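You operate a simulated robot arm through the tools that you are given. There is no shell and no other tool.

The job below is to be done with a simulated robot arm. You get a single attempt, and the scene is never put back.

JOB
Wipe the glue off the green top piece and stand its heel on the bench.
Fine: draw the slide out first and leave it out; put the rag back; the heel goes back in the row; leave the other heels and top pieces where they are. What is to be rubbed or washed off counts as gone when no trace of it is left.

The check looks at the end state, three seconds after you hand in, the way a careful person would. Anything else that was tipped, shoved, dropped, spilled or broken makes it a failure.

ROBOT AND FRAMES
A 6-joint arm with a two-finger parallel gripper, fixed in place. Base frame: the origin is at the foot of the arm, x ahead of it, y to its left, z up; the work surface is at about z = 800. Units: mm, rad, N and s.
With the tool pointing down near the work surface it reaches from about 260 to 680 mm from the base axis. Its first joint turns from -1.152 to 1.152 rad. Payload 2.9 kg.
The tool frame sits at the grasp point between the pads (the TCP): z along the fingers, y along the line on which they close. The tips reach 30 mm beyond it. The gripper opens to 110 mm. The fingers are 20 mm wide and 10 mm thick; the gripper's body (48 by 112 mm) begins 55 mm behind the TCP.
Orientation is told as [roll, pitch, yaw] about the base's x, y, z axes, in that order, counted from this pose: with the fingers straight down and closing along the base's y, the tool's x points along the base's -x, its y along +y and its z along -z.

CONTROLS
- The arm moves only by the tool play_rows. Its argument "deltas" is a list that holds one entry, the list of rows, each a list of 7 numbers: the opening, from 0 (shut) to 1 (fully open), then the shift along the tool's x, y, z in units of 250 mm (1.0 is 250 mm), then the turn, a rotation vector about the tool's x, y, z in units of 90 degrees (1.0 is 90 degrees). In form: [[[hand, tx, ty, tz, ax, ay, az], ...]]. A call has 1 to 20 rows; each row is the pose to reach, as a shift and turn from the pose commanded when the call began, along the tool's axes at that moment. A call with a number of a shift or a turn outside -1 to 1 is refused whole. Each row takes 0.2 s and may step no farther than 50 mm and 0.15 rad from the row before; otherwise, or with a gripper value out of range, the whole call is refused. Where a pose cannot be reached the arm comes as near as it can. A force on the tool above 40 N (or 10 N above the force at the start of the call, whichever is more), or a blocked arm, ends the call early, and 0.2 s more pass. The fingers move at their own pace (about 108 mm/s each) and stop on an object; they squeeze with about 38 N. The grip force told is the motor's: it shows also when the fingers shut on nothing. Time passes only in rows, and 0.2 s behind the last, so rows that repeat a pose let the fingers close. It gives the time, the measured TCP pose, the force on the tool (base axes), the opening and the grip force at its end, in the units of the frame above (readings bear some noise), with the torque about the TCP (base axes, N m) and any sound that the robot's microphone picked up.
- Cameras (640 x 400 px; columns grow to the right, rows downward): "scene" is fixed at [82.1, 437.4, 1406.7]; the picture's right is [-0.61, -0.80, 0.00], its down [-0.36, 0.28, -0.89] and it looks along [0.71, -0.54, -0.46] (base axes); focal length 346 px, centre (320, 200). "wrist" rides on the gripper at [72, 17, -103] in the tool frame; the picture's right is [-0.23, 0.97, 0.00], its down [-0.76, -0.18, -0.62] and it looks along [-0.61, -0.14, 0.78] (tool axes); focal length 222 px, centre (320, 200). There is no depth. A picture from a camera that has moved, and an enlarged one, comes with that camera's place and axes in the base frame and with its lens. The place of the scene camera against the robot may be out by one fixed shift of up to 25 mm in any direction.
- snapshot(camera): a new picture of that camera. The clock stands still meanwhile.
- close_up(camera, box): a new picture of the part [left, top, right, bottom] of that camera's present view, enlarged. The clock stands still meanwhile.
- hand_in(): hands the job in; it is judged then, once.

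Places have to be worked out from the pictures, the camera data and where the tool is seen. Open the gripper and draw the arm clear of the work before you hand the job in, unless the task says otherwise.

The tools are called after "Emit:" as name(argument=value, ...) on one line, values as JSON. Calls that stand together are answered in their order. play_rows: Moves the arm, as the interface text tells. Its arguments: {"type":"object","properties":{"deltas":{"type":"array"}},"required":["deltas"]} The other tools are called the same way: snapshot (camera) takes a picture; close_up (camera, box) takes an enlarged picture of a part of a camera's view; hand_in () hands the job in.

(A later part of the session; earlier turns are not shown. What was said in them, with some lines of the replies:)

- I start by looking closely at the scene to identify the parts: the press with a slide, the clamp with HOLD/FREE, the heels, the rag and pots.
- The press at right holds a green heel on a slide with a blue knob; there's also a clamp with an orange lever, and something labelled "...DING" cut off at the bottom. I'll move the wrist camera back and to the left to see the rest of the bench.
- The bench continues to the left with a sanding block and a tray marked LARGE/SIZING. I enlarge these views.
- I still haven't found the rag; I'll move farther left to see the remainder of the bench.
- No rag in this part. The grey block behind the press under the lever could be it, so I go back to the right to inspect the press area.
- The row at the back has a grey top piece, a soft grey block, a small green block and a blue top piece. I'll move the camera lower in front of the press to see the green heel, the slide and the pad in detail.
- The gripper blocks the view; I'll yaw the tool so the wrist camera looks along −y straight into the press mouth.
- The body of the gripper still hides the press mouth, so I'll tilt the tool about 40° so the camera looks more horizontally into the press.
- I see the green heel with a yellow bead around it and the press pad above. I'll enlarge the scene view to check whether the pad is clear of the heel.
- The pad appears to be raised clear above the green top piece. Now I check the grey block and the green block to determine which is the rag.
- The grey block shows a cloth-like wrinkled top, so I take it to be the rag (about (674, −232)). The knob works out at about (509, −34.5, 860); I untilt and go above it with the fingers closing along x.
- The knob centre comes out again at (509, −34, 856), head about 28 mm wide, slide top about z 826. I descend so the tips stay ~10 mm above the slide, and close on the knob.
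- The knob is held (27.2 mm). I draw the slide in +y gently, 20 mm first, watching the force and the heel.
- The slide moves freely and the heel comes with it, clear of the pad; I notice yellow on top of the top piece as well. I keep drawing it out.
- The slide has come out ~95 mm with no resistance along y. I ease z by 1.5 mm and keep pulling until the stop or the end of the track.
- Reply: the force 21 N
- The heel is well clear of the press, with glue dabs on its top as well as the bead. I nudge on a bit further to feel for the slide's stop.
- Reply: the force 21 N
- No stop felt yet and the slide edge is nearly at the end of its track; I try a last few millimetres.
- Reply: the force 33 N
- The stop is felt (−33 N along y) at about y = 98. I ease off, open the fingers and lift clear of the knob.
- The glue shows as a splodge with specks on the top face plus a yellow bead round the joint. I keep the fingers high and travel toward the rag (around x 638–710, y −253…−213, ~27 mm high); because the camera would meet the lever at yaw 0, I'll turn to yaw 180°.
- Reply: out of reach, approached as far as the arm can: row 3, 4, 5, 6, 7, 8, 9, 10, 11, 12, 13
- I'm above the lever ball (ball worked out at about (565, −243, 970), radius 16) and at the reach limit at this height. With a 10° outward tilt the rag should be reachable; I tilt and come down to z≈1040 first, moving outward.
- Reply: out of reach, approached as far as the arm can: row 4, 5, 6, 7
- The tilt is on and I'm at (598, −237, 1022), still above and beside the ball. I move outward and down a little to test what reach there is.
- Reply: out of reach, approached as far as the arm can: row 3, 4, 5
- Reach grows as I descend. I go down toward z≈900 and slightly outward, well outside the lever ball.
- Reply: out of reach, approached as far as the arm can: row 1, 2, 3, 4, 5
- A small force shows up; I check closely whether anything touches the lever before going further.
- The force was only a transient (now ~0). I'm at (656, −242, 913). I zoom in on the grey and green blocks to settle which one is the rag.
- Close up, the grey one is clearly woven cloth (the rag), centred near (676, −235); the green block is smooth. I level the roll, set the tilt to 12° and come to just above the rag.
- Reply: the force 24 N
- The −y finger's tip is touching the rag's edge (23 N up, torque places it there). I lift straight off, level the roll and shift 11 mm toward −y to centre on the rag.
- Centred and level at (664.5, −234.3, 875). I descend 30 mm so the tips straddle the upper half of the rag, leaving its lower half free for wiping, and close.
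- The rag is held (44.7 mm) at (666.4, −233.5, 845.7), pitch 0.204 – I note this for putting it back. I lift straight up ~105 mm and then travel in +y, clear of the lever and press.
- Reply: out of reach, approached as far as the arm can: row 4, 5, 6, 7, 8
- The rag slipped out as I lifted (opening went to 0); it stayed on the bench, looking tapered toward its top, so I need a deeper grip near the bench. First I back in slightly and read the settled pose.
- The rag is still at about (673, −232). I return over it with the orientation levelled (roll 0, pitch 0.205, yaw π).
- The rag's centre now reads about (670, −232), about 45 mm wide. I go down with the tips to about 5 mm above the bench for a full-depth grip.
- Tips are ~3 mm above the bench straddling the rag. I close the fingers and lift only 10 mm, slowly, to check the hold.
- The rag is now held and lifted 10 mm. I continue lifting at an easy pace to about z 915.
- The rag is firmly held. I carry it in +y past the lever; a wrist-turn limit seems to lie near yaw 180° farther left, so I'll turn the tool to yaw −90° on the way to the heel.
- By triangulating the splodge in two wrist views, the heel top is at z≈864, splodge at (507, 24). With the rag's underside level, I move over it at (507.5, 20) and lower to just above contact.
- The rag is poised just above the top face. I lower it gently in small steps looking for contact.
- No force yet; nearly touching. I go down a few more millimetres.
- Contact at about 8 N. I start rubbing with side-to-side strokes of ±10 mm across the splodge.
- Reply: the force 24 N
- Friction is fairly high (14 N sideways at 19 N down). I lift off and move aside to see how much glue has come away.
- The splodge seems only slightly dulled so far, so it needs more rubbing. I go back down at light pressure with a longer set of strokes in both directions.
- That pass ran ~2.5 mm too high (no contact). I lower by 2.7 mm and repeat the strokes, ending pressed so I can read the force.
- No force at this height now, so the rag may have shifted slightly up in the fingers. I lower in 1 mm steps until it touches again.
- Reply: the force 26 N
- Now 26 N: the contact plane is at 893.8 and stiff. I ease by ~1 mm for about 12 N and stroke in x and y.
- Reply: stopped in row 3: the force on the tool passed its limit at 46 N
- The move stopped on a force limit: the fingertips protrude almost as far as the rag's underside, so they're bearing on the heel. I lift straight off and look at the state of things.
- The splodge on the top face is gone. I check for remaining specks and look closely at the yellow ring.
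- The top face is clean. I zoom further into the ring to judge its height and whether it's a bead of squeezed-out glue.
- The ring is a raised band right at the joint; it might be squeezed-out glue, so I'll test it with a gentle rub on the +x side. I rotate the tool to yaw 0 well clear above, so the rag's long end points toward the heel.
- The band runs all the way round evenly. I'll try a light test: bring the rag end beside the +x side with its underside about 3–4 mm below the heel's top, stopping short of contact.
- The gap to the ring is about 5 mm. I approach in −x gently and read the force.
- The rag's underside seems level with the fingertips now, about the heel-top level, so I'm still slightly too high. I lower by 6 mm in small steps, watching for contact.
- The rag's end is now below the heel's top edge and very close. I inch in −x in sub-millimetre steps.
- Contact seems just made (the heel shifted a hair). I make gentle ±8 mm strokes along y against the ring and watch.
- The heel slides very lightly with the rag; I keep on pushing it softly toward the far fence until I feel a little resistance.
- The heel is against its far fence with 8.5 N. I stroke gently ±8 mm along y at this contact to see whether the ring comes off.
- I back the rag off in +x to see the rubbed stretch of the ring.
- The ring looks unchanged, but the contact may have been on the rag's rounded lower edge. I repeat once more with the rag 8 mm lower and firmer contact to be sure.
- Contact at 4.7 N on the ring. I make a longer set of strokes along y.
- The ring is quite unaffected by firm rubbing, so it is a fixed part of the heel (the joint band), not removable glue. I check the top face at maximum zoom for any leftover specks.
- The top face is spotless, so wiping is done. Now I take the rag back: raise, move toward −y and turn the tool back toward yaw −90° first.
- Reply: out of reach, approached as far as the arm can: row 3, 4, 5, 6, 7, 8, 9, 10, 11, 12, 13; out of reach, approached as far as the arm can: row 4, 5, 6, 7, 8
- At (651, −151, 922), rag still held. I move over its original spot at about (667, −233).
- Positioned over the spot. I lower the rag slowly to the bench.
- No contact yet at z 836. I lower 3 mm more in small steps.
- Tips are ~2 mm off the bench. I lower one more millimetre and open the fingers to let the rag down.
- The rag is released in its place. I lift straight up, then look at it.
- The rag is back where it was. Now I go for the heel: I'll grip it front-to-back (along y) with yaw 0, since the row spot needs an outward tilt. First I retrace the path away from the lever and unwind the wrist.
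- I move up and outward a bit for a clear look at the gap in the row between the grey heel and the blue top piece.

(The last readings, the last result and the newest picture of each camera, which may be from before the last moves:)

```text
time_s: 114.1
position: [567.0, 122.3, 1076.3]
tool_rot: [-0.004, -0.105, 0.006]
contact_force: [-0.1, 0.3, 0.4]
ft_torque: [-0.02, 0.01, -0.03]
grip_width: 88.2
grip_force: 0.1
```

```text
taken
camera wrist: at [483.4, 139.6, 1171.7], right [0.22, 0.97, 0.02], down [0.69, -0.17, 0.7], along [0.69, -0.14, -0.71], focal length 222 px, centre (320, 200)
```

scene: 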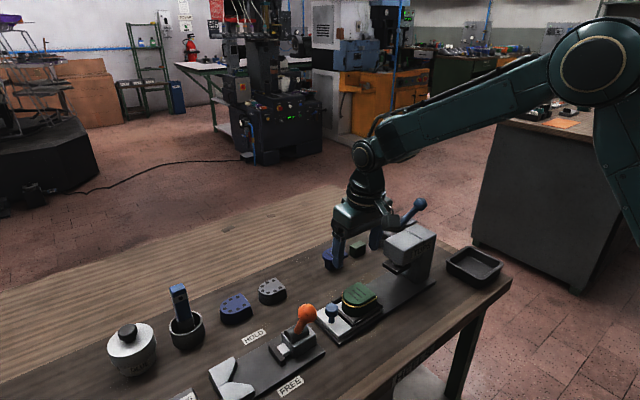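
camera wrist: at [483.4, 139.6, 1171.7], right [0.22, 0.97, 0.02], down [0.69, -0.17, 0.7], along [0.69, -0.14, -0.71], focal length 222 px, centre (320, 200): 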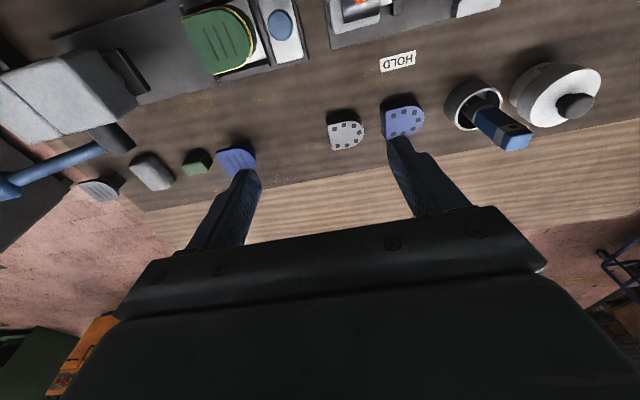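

Emit:
close_up(camera="wrist", box=[200, 80, 440, 190])

```text
2.67 times, centred on (320, 135) of wrist
camera zoom: at [483.4, 139.6, 1171.7], right [0.22, 0.97, 0.02], down [0.69, -0.17, 0.7], along [0.69, -0.14, -0.71], focal length 592 px, centre (320, 373)
```

zoom: 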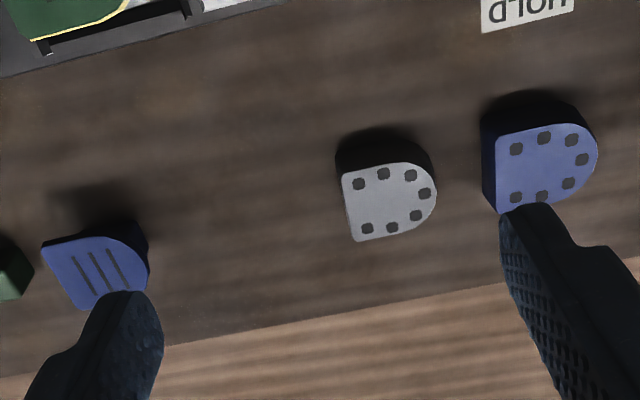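

From this view the free slot lies between the grey heel (y 122–179) and the blue top piece (y −71…−9): centre about (676, 56), matching the 94 mm spacing of the row. I move back above the green heel with the opening at ~78 mm and inspect.

Emit:
play_rows(deltas=[[[0.71, 0.06, -0.08, 0.1, 0, 0, 0], [0.71, 0.12, -0.16, 0.22, 0, 0, 0], [0.71, 0.18, -0.24, 0.33, 0, 0, 0], [0.71, 0.24, -0.32, 0.44, 0, 0, 0], [0.71, 0.296, -0.384, 0.555, 0, 0, 0], [0.71, 0.296, -0.384, 0.555, 0, 0, 0]]])

Emit:
snapshot(camera="wrist")

Emit:
close_up(camera="scene", box=[310, 220, 410, 330])

```text
time_s: 115.5
position: [506.5, 26.5, 931.4]
tool_rot: [-0.001, -0.105, 0.004]
contact_force: [0.4, 0.3, 0.2]
ft_torque: [-0.02, 0.0, 0.03]
grip_width: 78.0
grip_force: 0.1
```

```text
taken
camera wrist: at [422.5, 42.5, 1025.7], right [0.22, 0.97, 0.02], down [0.69, -0.17, 0.7], along [0.69, -0.14, -0.71], focal length 222 px, centre (320, 200)
```

wrist: 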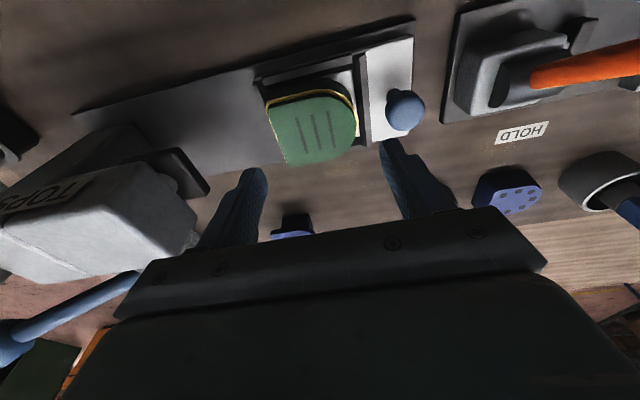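

```text
3.64 times, centred on (360, 275) of scene
camera zoom: at [82.1, 437.4, 1406.7], right [-0.61, -0.8, 0.0], down [-0.36, 0.28, -0.89], along [0.71, -0.54, -0.46], focal length 1258 px, centre (174, -73)
```

zoom: 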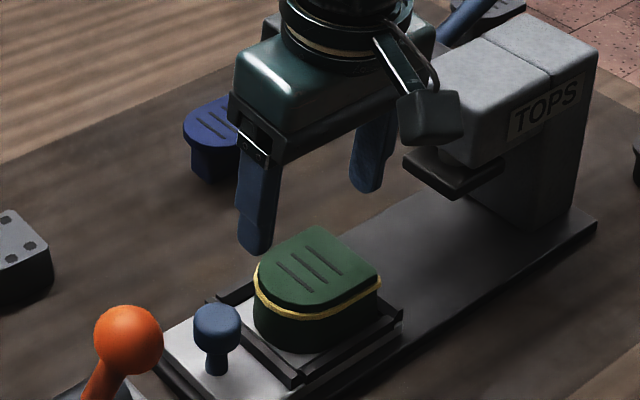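

Emit:
close_up(camera="wrist", box=[230, 50, 430, 190])

```text
2.86 times, centred on (330, 120) of wrist
camera zoom: at [422.5, 42.5, 1025.7], right [0.22, 0.97, 0.02], down [0.69, -0.17, 0.7], along [0.69, -0.14, -0.71], focal length 635 px, centre (291, 429)
```

zoom: 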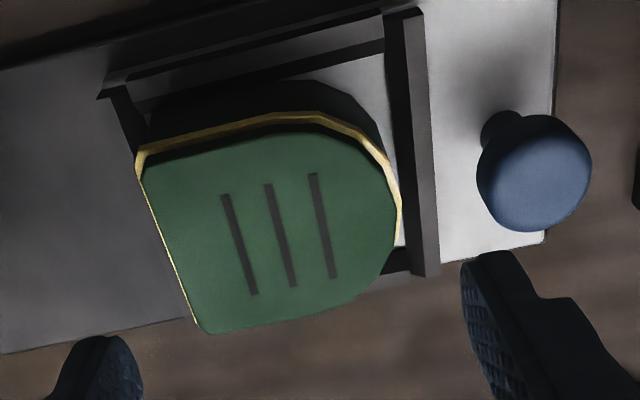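

The heel spans about x 480–536, y −9…58.5 and the knob starts at y≈80, so the front finger fits between them. I descend to straddle the heel with tips just above the nest fence.

Emit:
play_rows(deltas=[[[0.71, 0.006, -0.0072, 0.06, 0, 0, 0], [0.71, 0.013, -0.0072, 0.125, 0, 0, 0], [0.71, 0.019, -0.0072, 0.18, 0, 0, 0], [0.71, 0.023, -0.0072, 0.22, 0, 0, 0], [0.71, 0.0253, -0.0072, 0.24, 0, 0, 0], [0.71, 0.0253, -0.0072, 0.24, 0, 0, 0]]])

Emit:
snapshot(camera="wrist")

Emit:
close_up(camera="scene", box=[310, 230, 400, 330])

```text
time_s: 116.9
position: [507.2, 22.7, 870.7]
tool_rot: [-0.002, -0.105, 0.006]
contact_force: [0.5, -0.1, -0.3]
ft_torque: [-0.02, -0.01, -0.01]
grip_width: 78.3
grip_force: 0.0
```

```text
taken
camera wrist: at [424.5, 39.2, 966.1], right [0.22, 0.97, 0.02], down [0.69, -0.17, 0.7], along [0.69, -0.14, -0.71], focal length 222 px, centre (320, 200)
```

wrist: 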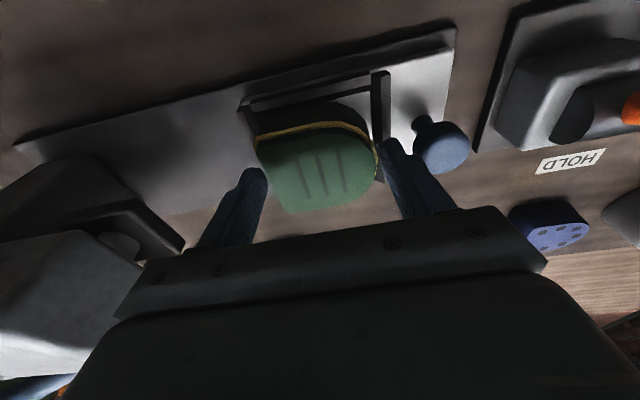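

```text
4.00 times, centred on (355, 280) of scene
camera zoom: at [82.1, 437.4, 1406.7], right [-0.61, -0.8, 0.0], down [-0.36, 0.28, -0.89], along [0.71, -0.54, -0.46], focal length 1384 px, centre (180, -120)
```

zoom: 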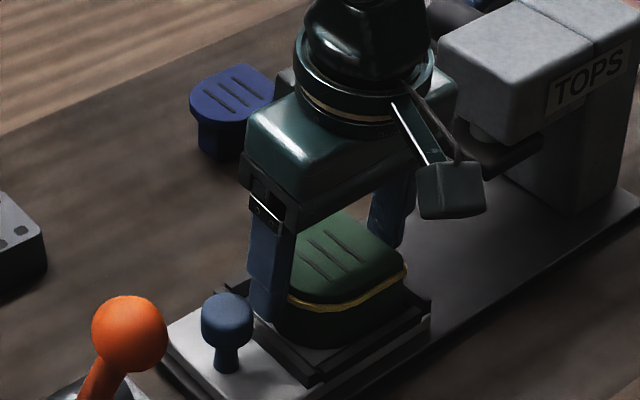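

The fingers straddle the heel with clearance to the knob. I close on it gently.

Emit:
play_rows(deltas=[[[0.66, 0, 0.004, 0, 0, 0, 0], [0.62, 0, 0.006, 0, 0, 0, 0], [0.58, 0, 0.006, 0, 0, 0, 0], [0.5, 0, 0.006, 0, 0, 0, 0], [0.3, 0, 0.006, 0, 0, 0, 0], [0, 0, 0.006, 0, 0, 0, 0], [0, 0, 0.006, 0, 0, 0, 0]]])

Emit:
close_up(camera="scene", box=[310, 230, 400, 330])

Emit:
close_up(camera="wrist", box=[220, 60, 440, 220])

```text
time_s: 118.5
position: [508.8, 23.6, 870.3]
tool_rot: [-0.001, -0.104, 0.005]
contact_force: [-0.8, -0.8, -0.3]
ft_torque: [-0.03, 0.03, 0.02]
grip_width: 66.1
grip_force: 38.5
```

```text
4.00 times, centred on (355, 280) of scene
camera zoom: at [82.1, 437.4, 1406.7], right [-0.61, -0.8, 0.0], down [-0.36, 0.28, -0.89], along [0.71, -0.54, -0.46], focal length 1384 px, centre (180, -120)
```

zoom: 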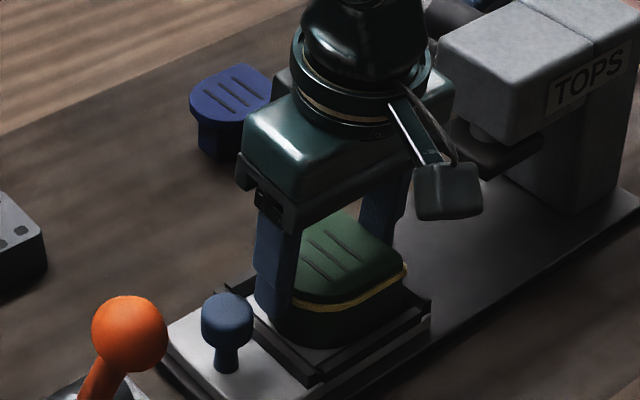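

```text
2.50 times, centred on (330, 140) of wrist
camera zoom: at [424.8, 41.0, 966.3], right [0.22, 0.97, 0.02], down [0.69, -0.17, 0.7], along [0.69, -0.14, -0.71], focal length 555 px, centre (295, 350)
```

zoom: 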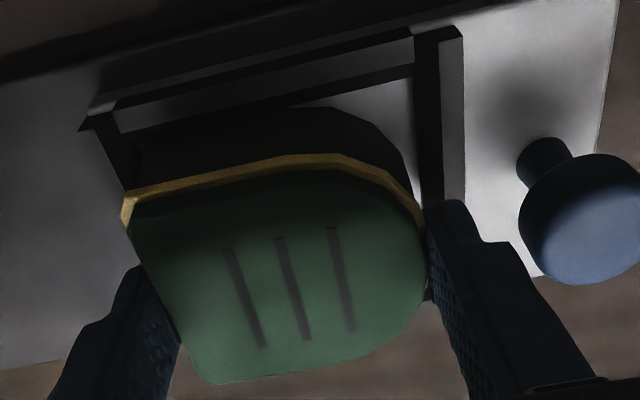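

Held at 66 mm. I lift slowly by 12 mm and check that the heel comes up level and only the heel moves.

Emit:
play_rows(deltas=[[[0, -0.0013, 0, -0.012, 0, 0, 0], [0, -0.0025, 0, -0.024, 0, 0, 0], [0, -0.0038, 0, -0.036, 0, 0, 0], [0, -0.005, 0, -0.048, 0, 0, 0], [0, -0.005, 0, -0.048, 0, 0, 0]]])

Emit:
close_up(camera="scene", box=[310, 230, 400, 330])

Emit:
close_up(camera="wrist", box=[220, 60, 440, 220])

```text
time_s: 119.7
position: [508.0, 24.6, 883.0]
tool_rot: [-0.003, -0.104, 0.006]
contact_force: [0.5, 0.0, -1.4]
ft_torque: [0.0, -0.03, 0.01]
grip_width: 65.9
grip_force: 38.2
```

```text
4.00 times, centred on (355, 280) of scene
camera zoom: at [82.1, 437.4, 1406.7], right [-0.61, -0.8, 0.0], down [-0.36, 0.28, -0.89], along [0.71, -0.54, -0.46], focal length 1384 px, centre (180, -120)
```

zoom: 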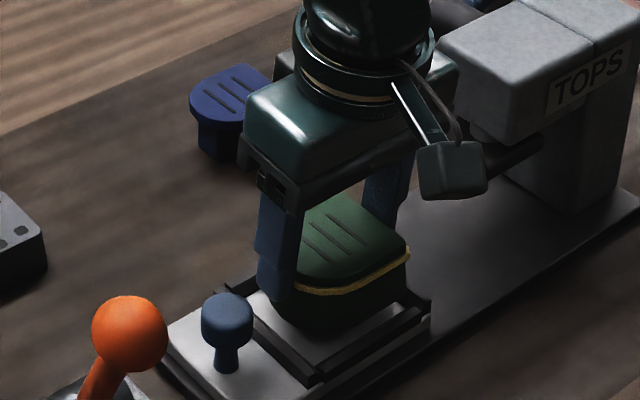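

```text
2.50 times, centred on (330, 140) of wrist
camera zoom: at [424.0, 40.7, 978.7], right [0.22, 0.97, 0.02], down [0.69, -0.17, 0.7], along [0.69, -0.14, -0.71], focal length 555 px, centre (295, 350)
```

zoom: 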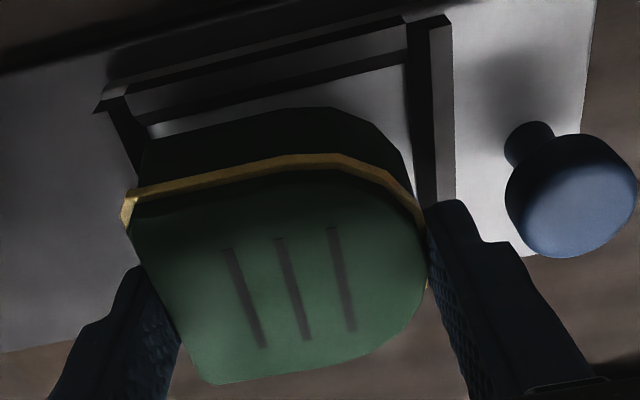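

The heel is lifting level with the fingers. I continue up another 50 mm at an easy pace.

Emit:
play_rows(deltas=[[[0, -0.0053, 0, -0.05, 0, 0, 0], [0, -0.0106, 0, -0.1, 0, 0, 0], [0, -0.0159, 0, -0.15, 0, 0, 0], [0, -0.0212, 0, -0.2, 0, 0, 0], [0, -0.0212, 0, -0.2, 0, 0, 0]]])

Emit:
snapshot(camera="wrist")

Emit:
close_up(camera="scene", box=[310, 210, 410, 330])

```text
time_s: 120.9
position: [506.6, 23.2, 932.6]
tool_rot: [-0.002, -0.103, 0.004]
contact_force: [-0.3, -0.5, -1.1]
ft_torque: [0.02, 0.01, -0.02]
grip_width: 65.8
grip_force: 37.9
```

```text
taken
camera wrist: at [423.9, 40.3, 1027.8], right [0.22, 0.97, 0.02], down [0.69, -0.17, 0.7], along [0.69, -0.14, -0.71], focal length 222 px, centre (320, 200)
```

wrist: 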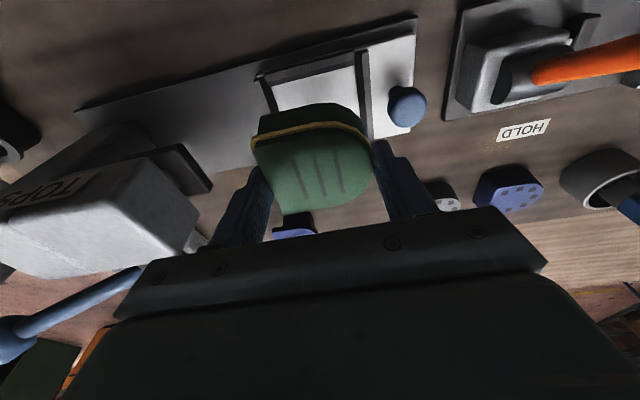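

```text
3.33 times, centred on (360, 270) of scene
camera zoom: at [82.1, 437.4, 1406.7], right [-0.61, -0.8, 0.0], down [-0.36, 0.28, -0.89], along [0.71, -0.54, -0.46], focal length 1153 px, centre (187, -33)
```

zoom: 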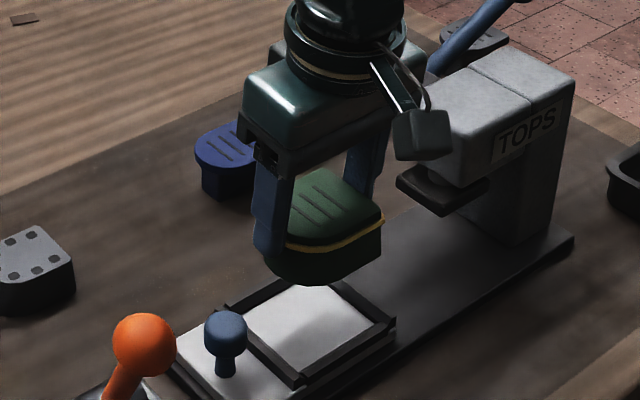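

The heel is securely held and the nest is empty. I carry it level to above the free slot at about (675.5, 56).

Emit:
play_rows(deltas=[[[0, -0.06, 0.012, 0.006, 0, 0, 0], [0, -0.15, 0.029, 0.016, 0, 0, 0], [0, -0.25, 0.048, 0.026, 0, 0, 0], [0, -0.35, 0.067, 0.037, 0, 0, 0], [0, -0.45, 0.086, 0.047, 0, 0, 0], [0, -0.55, 0.105, 0.057, 0, 0, 0], [0, -0.63, 0.121, 0.066, 0, 0, 0], [0, -0.673, 0.129, 0.0703, 0, 0, 0], [0, -0.673, 0.129, 0.0703, 0, 0, 0]]])

Emit:
snapshot(camera="wrist")

Emit:
snapshot(camera="scene")

```text
time_s: 122.9
position: [677.4, 57.8, 932.6]
tool_rot: [-0.003, -0.105, 0.006]
contact_force: [0.8, -0.4, -0.5]
ft_torque: [0.03, -0.01, 0.0]
grip_width: 65.8
grip_force: 37.8
```

```text
taken
camera wrist: at [592.5, 73.7, 1027.6], right [0.22, 0.97, 0.02], down [0.69, -0.17, 0.7], along [0.69, -0.14, -0.71], focal length 222 px, centre (320, 200)
```

wrist: 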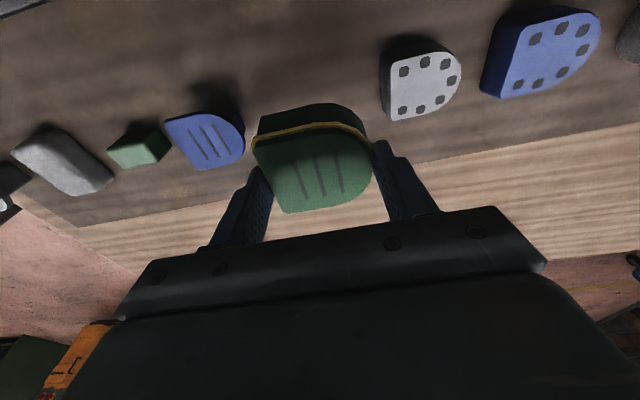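

```text
taken
```

scene: 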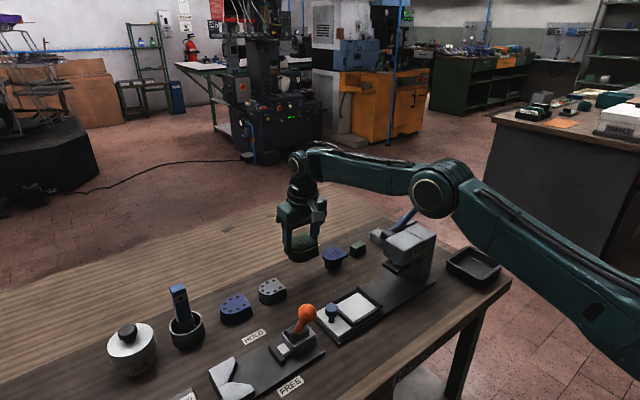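

Hovering over the slot, with even room to both neighbours. I lower the heel to about 10 mm above the bench.

Emit:
play_rows(deltas=[[[0, 0.01, -0.004, 0.08, 0, 0, 0], [0, 0.02, -0.0072, 0.16, 0, 0, 0], [0, 0.029, -0.0072, 0.235, 0, 0, 0], [0, 0.034, -0.0072, 0.275, 0, 0, 0], [0, 0.0376, -0.0072, 0.304, 0, 0, 0], [0, 0.0376, -0.0072, 0.304, 0, 0, 0]]])

Emit:
snapshot(camera="wrist")

Emit:
close_up(camera="scene", box=[250, 200, 350, 300])

```text
time_s: 124.3
position: [675.6, 53.7, 857.4]
tool_rot: [-0.001, -0.107, 0.006]
contact_force: [-0.4, 0.9, -0.8]
ft_torque: [0.01, 0.01, -0.06]
grip_width: 65.9
grip_force: 37.8
```

```text
taken
camera wrist: at [591.7, 71.7, 951.7], right [0.22, 0.97, 0.02], down [0.69, -0.17, 0.7], along [0.69, -0.14, -0.71], focal length 222 px, centre (320, 200)
```

wrist: 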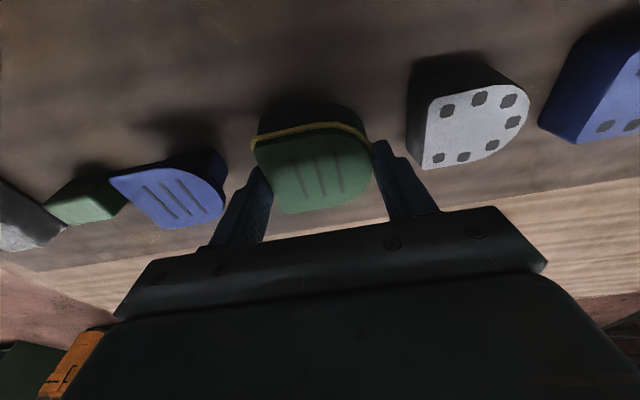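

```text
4.00 times, centred on (300, 250) of scene
camera zoom: at [82.1, 437.4, 1406.7], right [-0.61, -0.8, 0.0], down [-0.36, 0.28, -0.89], along [0.71, -0.54, -0.46], focal length 1384 px, centre (400, 0)
```

zoom: 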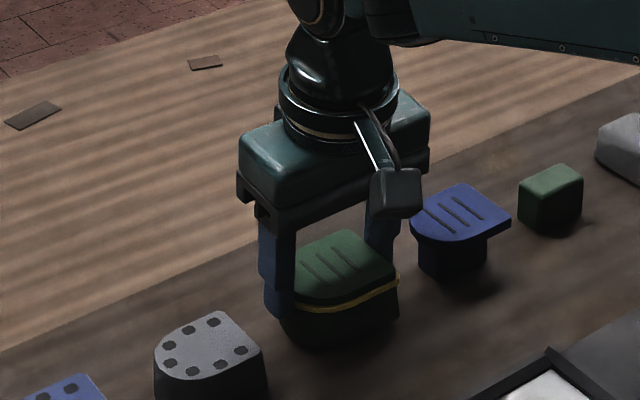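

Emit:
play_rows(deltas=[[[0, 0.0008, 0.002, 0.008, 0, 0, 0], [0, 0.0017, 0.004, 0.016, 0, 0, 0], [0, 0.0025, 0.004, 0.024, 0, 0, 0], [0, 0.0033, 0.004, 0.032, 0, 0, 0], [0, 0.0033, 0.004, 0.032, 0, 0, 0]]])

```text
time_s: 125.5
position: [676.2, 55.5, 850.1]
tool_rot: [-0.002, -0.107, 0.007]
contact_force: [-1.0, -0.4, 3.4]
ft_torque: [0.13, 0.11, 0.03]
grip_width: 65.9
grip_force: 38.2
```

A first touch (3.4 N up) at z≈850. I check the picture and go a half millimetre further to see it is seated.

Emit:
play_rows(deltas=[[[0, 0.0003, 0, 0.0025, 0, 0, 0], [0, 0.0003, 0, 0.0025, 0, 0, 0]]])

Emit:
close_up(camera="scene", box=[275, 230, 335, 290])

Emit:
close_up(camera="wrist", box=[220, 60, 440, 240])

```text
time_s: 126.1
position: [675.0, 55.7, 849.5]
tool_rot: [-0.002, -0.105, 0.005]
contact_force: [-2.4, -0.7, 9.9]
ft_torque: [0.19, 0.36, 0.05]
grip_width: 65.8
grip_force: 38.1
```

```text
6.67 times, centred on (305, 260) of scene
camera zoom: at [81.8, 437.4, 1406.7], right [-0.61, -0.8, 0.0], down [-0.36, 0.28, -0.89], along [0.71, -0.54, -0.46], focal length 2306 px, centre (420, -200)
```

zoom: 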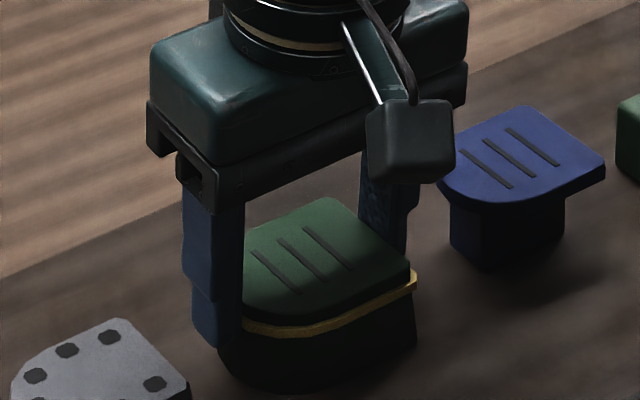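

```text
2.22 times, centred on (330, 150) of wrist
camera zoom: at [591.9, 72.4, 944.3], right [0.22, 0.97, 0.02], down [0.69, -0.17, 0.7], along [0.69, -0.14, -0.71], focal length 494 px, centre (298, 311)
```

zoom: 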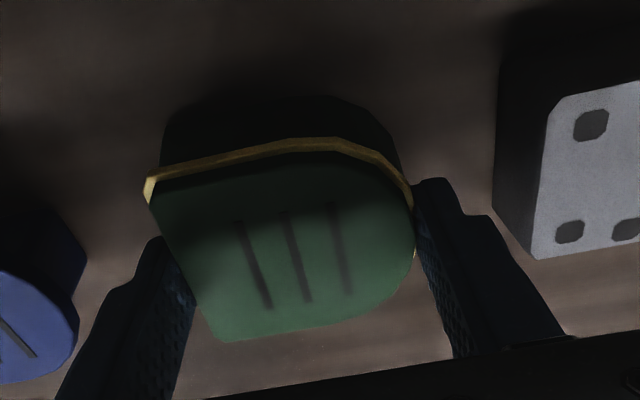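

Seated: ~10 N upward, with a very slight edge-first contact. I ease off half a millimetre and open the fingers just 5 mm each side.

Emit:
play_rows(deltas=[[[0, -0.0003, 0, -0.002, 0, 0, 0], [0.6, -0.0003, 0, -0.002, 0, 0, 0], [0.63, -0.0003, 0, -0.002, 0, 0, 0], [0.66, -0.0003, 0, -0.002, 0, 0, 0], [0.7, -0.0003, 0, -0.002, 0, 0, 0], [0.7, -0.0003, 0, -0.002, 0, 0, 0]]])

Emit:
close_up(camera="scene", box=[275, 230, 335, 290])

Emit:
close_up(camera="wrist", box=[220, 60, 440, 240])

```text
time_s: 127.5
position: [676.0, 55.6, 848.9]
tool_rot: [-0.003, -0.105, 0.006]
contact_force: [-0.4, -0.1, 0.2]
ft_torque: [0.01, 0.03, -0.02]
grip_width: 77.0
grip_force: 0.0
```

```text
6.67 times, centred on (305, 260) of scene
camera zoom: at [82.1, 437.4, 1406.7], right [-0.61, -0.8, 0.0], down [-0.36, 0.28, -0.89], along [0.71, -0.54, -0.46], focal length 2306 px, centre (420, -200)
```

zoom: 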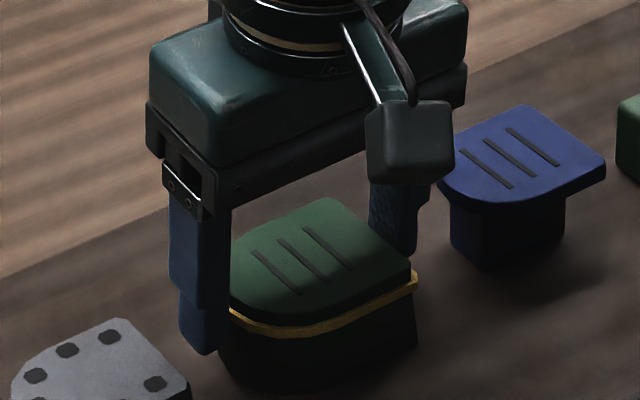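

```text
2.22 times, centred on (330, 150) of wrist
camera zoom: at [592.1, 72.7, 944.0], right [0.22, 0.97, 0.02], down [0.69, -0.17, 0.7], along [0.69, -0.14, -0.71], focal length 494 px, centre (298, 311)
```

zoom: 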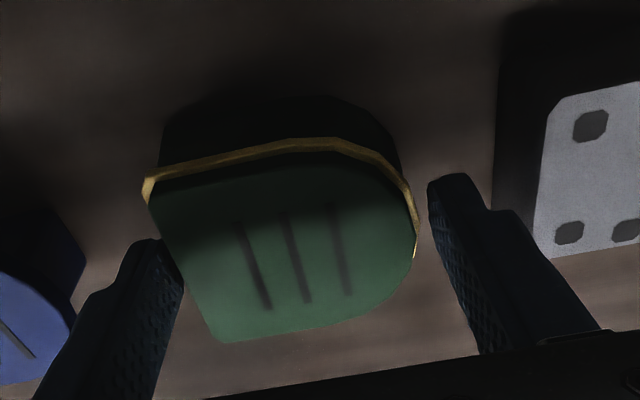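

The heel stands on the bench by itself. I lift the fingers straight up, slowly at first.

Emit:
play_rows(deltas=[[[0.7, -0.0025, 0, -0.024, 0, 0, 0], [0.7, -0.007, 0, -0.07, 0, 0, 0], [0.7, -0.015, 0, -0.14, 0, 0, 0], [0.7, -0.024, 0, -0.23, 0, 0, 0], [0.7, -0.0334, 0, -0.318, 0, 0, 0], [0.7, -0.0334, 0, -0.318, 0, 0, 0]]])

Emit:
snapshot(camera="wrist")

Emit:
snapshot(camera="scene")

```text
time_s: 128.9
position: [675.6, 54.2, 929.5]
tool_rot: [-0.002, -0.105, 0.004]
contact_force: [0.0, -0.5, 0.1]
ft_torque: [0.02, -0.01, 0.0]
grip_width: 77.0
grip_force: 0.0
```

```text
taken
camera wrist: at [591.5, 71.7, 1024.5], right [0.22, 0.97, 0.02], down [0.69, -0.17, 0.7], along [0.69, -0.14, -0.71], focal length 222 px, centre (320, 200)
```

wrist: 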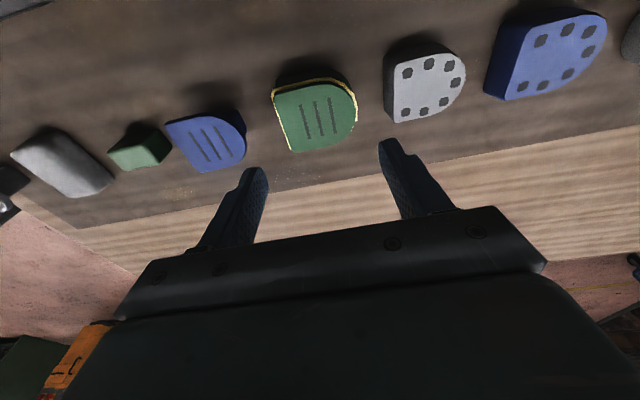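

```text
taken
```

scene: 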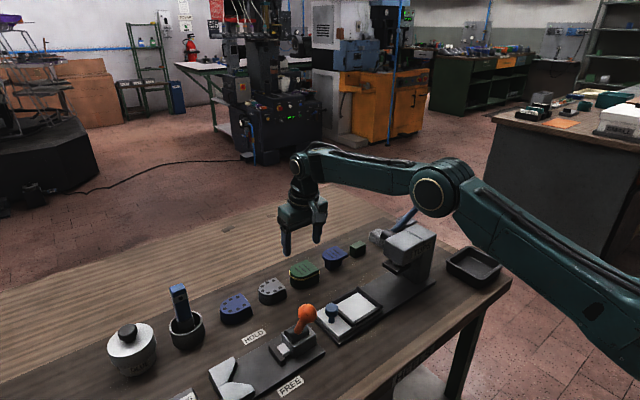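

The heel stands in the row between the grey heel and the blue top piece. I withdraw the arm up and back, and then inspect everything once more.

Emit:
play_rows(deltas=[[[0.8, 0.05, 0, -0.12, 0, 0.01, 0], [0.9, 0.15, -0.02, -0.24, 0, 0.02, 0], [1, 0.28, -0.04, -0.36, 0, 0.04, 0], [1, 0.41, -0.06, -0.47, 0, 0.055, 0], [1, 0.546, -0.08, -0.54, 0, 0.067, 0], [1, 0.546, -0.08, -0.54, 0, 0.067, 0]]])

Emit:
snapshot(camera="wrist")

Emit:
close_up(camera="scene", box=[200, 220, 400, 345])

```text
time_s: 130.3
position: [525.1, 36.5, 1050.7]
tool_rot: [-0.001, -0.001, 0.005]
contact_force: [0.2, -0.2, -0.7]
ft_torque: [-0.01, -0.02, 0.04]
grip_width: 110.0
grip_force: 0.0
```

```text
taken
camera wrist: at [452.7, 53.9, 1153.2], right [0.22, 0.97, 0.0], down [0.76, -0.17, 0.62], along [0.61, -0.14, -0.78], focal length 222 px, centre (320, 200)
```

wrist: 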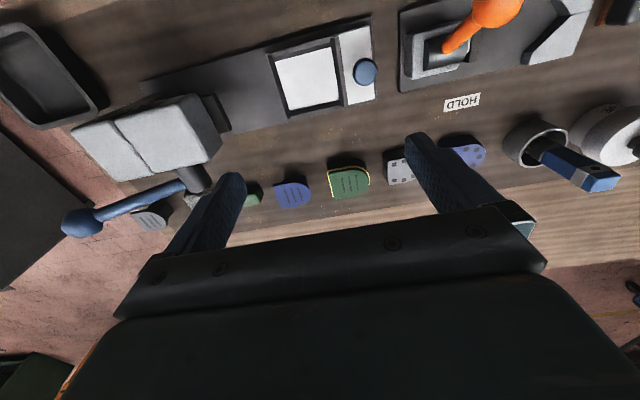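

```text
3.20 times, centred on (300, 282) of scene
camera zoom: at [82.1, 437.4, 1406.7], right [-0.61, -0.8, 0.0], down [-0.36, 0.28, -0.89], along [0.71, -0.54, -0.46], focal length 1107 px, centre (384, -64)
```

zoom: 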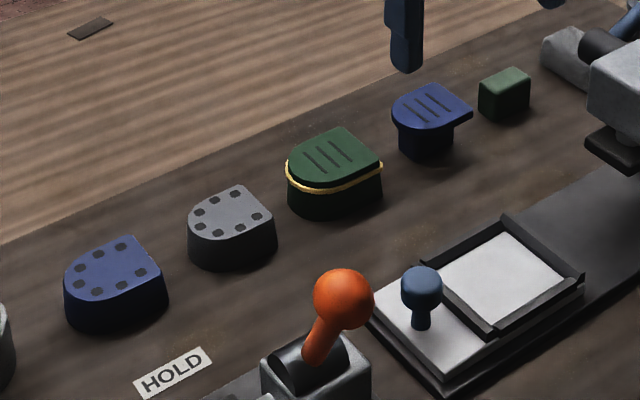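

Everything looks in place. I do a last close check of the green top piece and the rag's position.

Emit:
close_up(camera="scene", box=[285, 255, 325, 290])

Emit:
close_up(camera="wrist", box=[240, 140, 430, 220])

Emit:
close_up(camera="scene", box=[320, 190, 440, 270])

```text
11.43 times, centred on (305, 272) of scene
camera zoom: at [82.1, 437.4, 1406.7], right [-0.61, -0.8, 0.0], down [-0.36, 0.28, -0.89], along [0.71, -0.54, -0.46], focal length 3954 px, centre (491, -629)
```

zoom: 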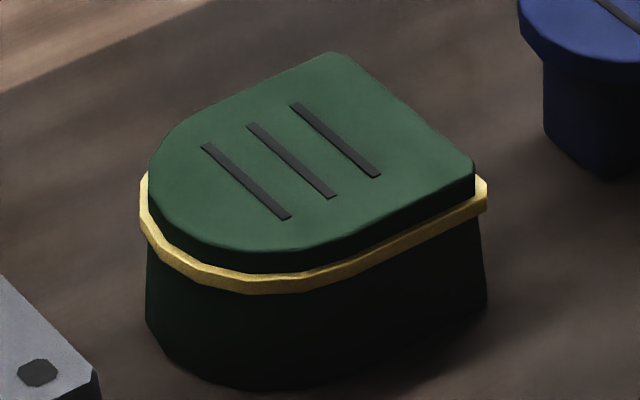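

```text
3.37 times, centred on (335, 180) of wrist
camera zoom: at [452.7, 53.9, 1153.2], right [0.22, 0.97, 0.0], down [0.76, -0.17, 0.62], along [0.61, -0.14, -0.78], focal length 748 px, centre (270, 267)
```

zoom: 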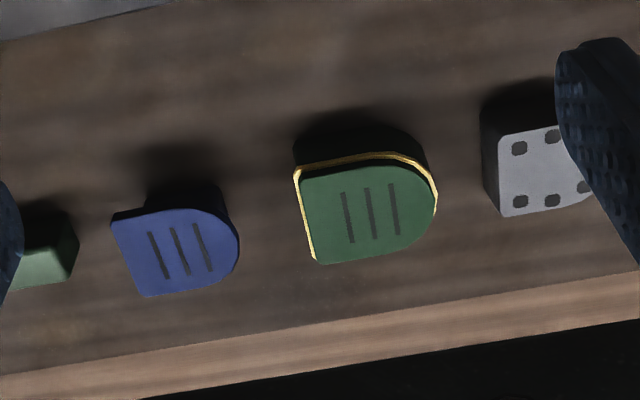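

```text
5.00 times, centred on (380, 230) of scene
camera zoom: at [82.1, 437.4, 1406.7], right [-0.61, -0.8, 0.0], down [-0.36, 0.28, -0.89], along [0.71, -0.54, -0.46], focal length 1730 px, centre (20, 50)
```

zoom: 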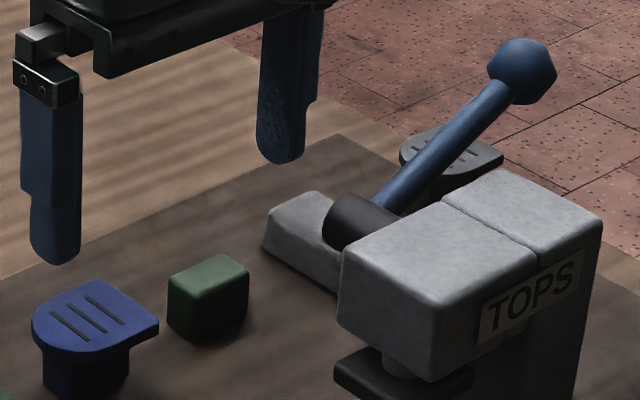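

The top face is clean, and the heel stands in the row level with its neighbours. The slide is still out, the rag is back where it was, and nothing else has moved. The gripper is open and well clear, so I hand in.

Emit:
hand_in()

```text
The job is handed in.
```

I drew the slide out, wiped the glue off the green top piece, put the rag back and stood the heel in the row. I've handed it in, but I don't have the result of the check yet.

- **Glue:** the splodge and specks on the top face are gone, with no trace left at full zoom.
- **Yellow band:** a gold band still runs all the way round the joint under the top piece. I rubbed one side of it twice and it didn't fade, while the splodge came off. I took it to be part of the heel rather than glue. If it does count as glue, the wiping is incomplete.
- **Slide:** it is drawn out to its stop and left there.
- **Heel:** it stands between the grey heel and the blue top piece, facing the same way as the other heels and about evenly spaced.
- **Rag:** it slipped out of the grip on the first try, but stayed on the bench. It is now back within about 3 mm of where it started.

In the final pictures, the other heels, the top pieces and the press lever look where they were. The gripper is open and clear of the work.
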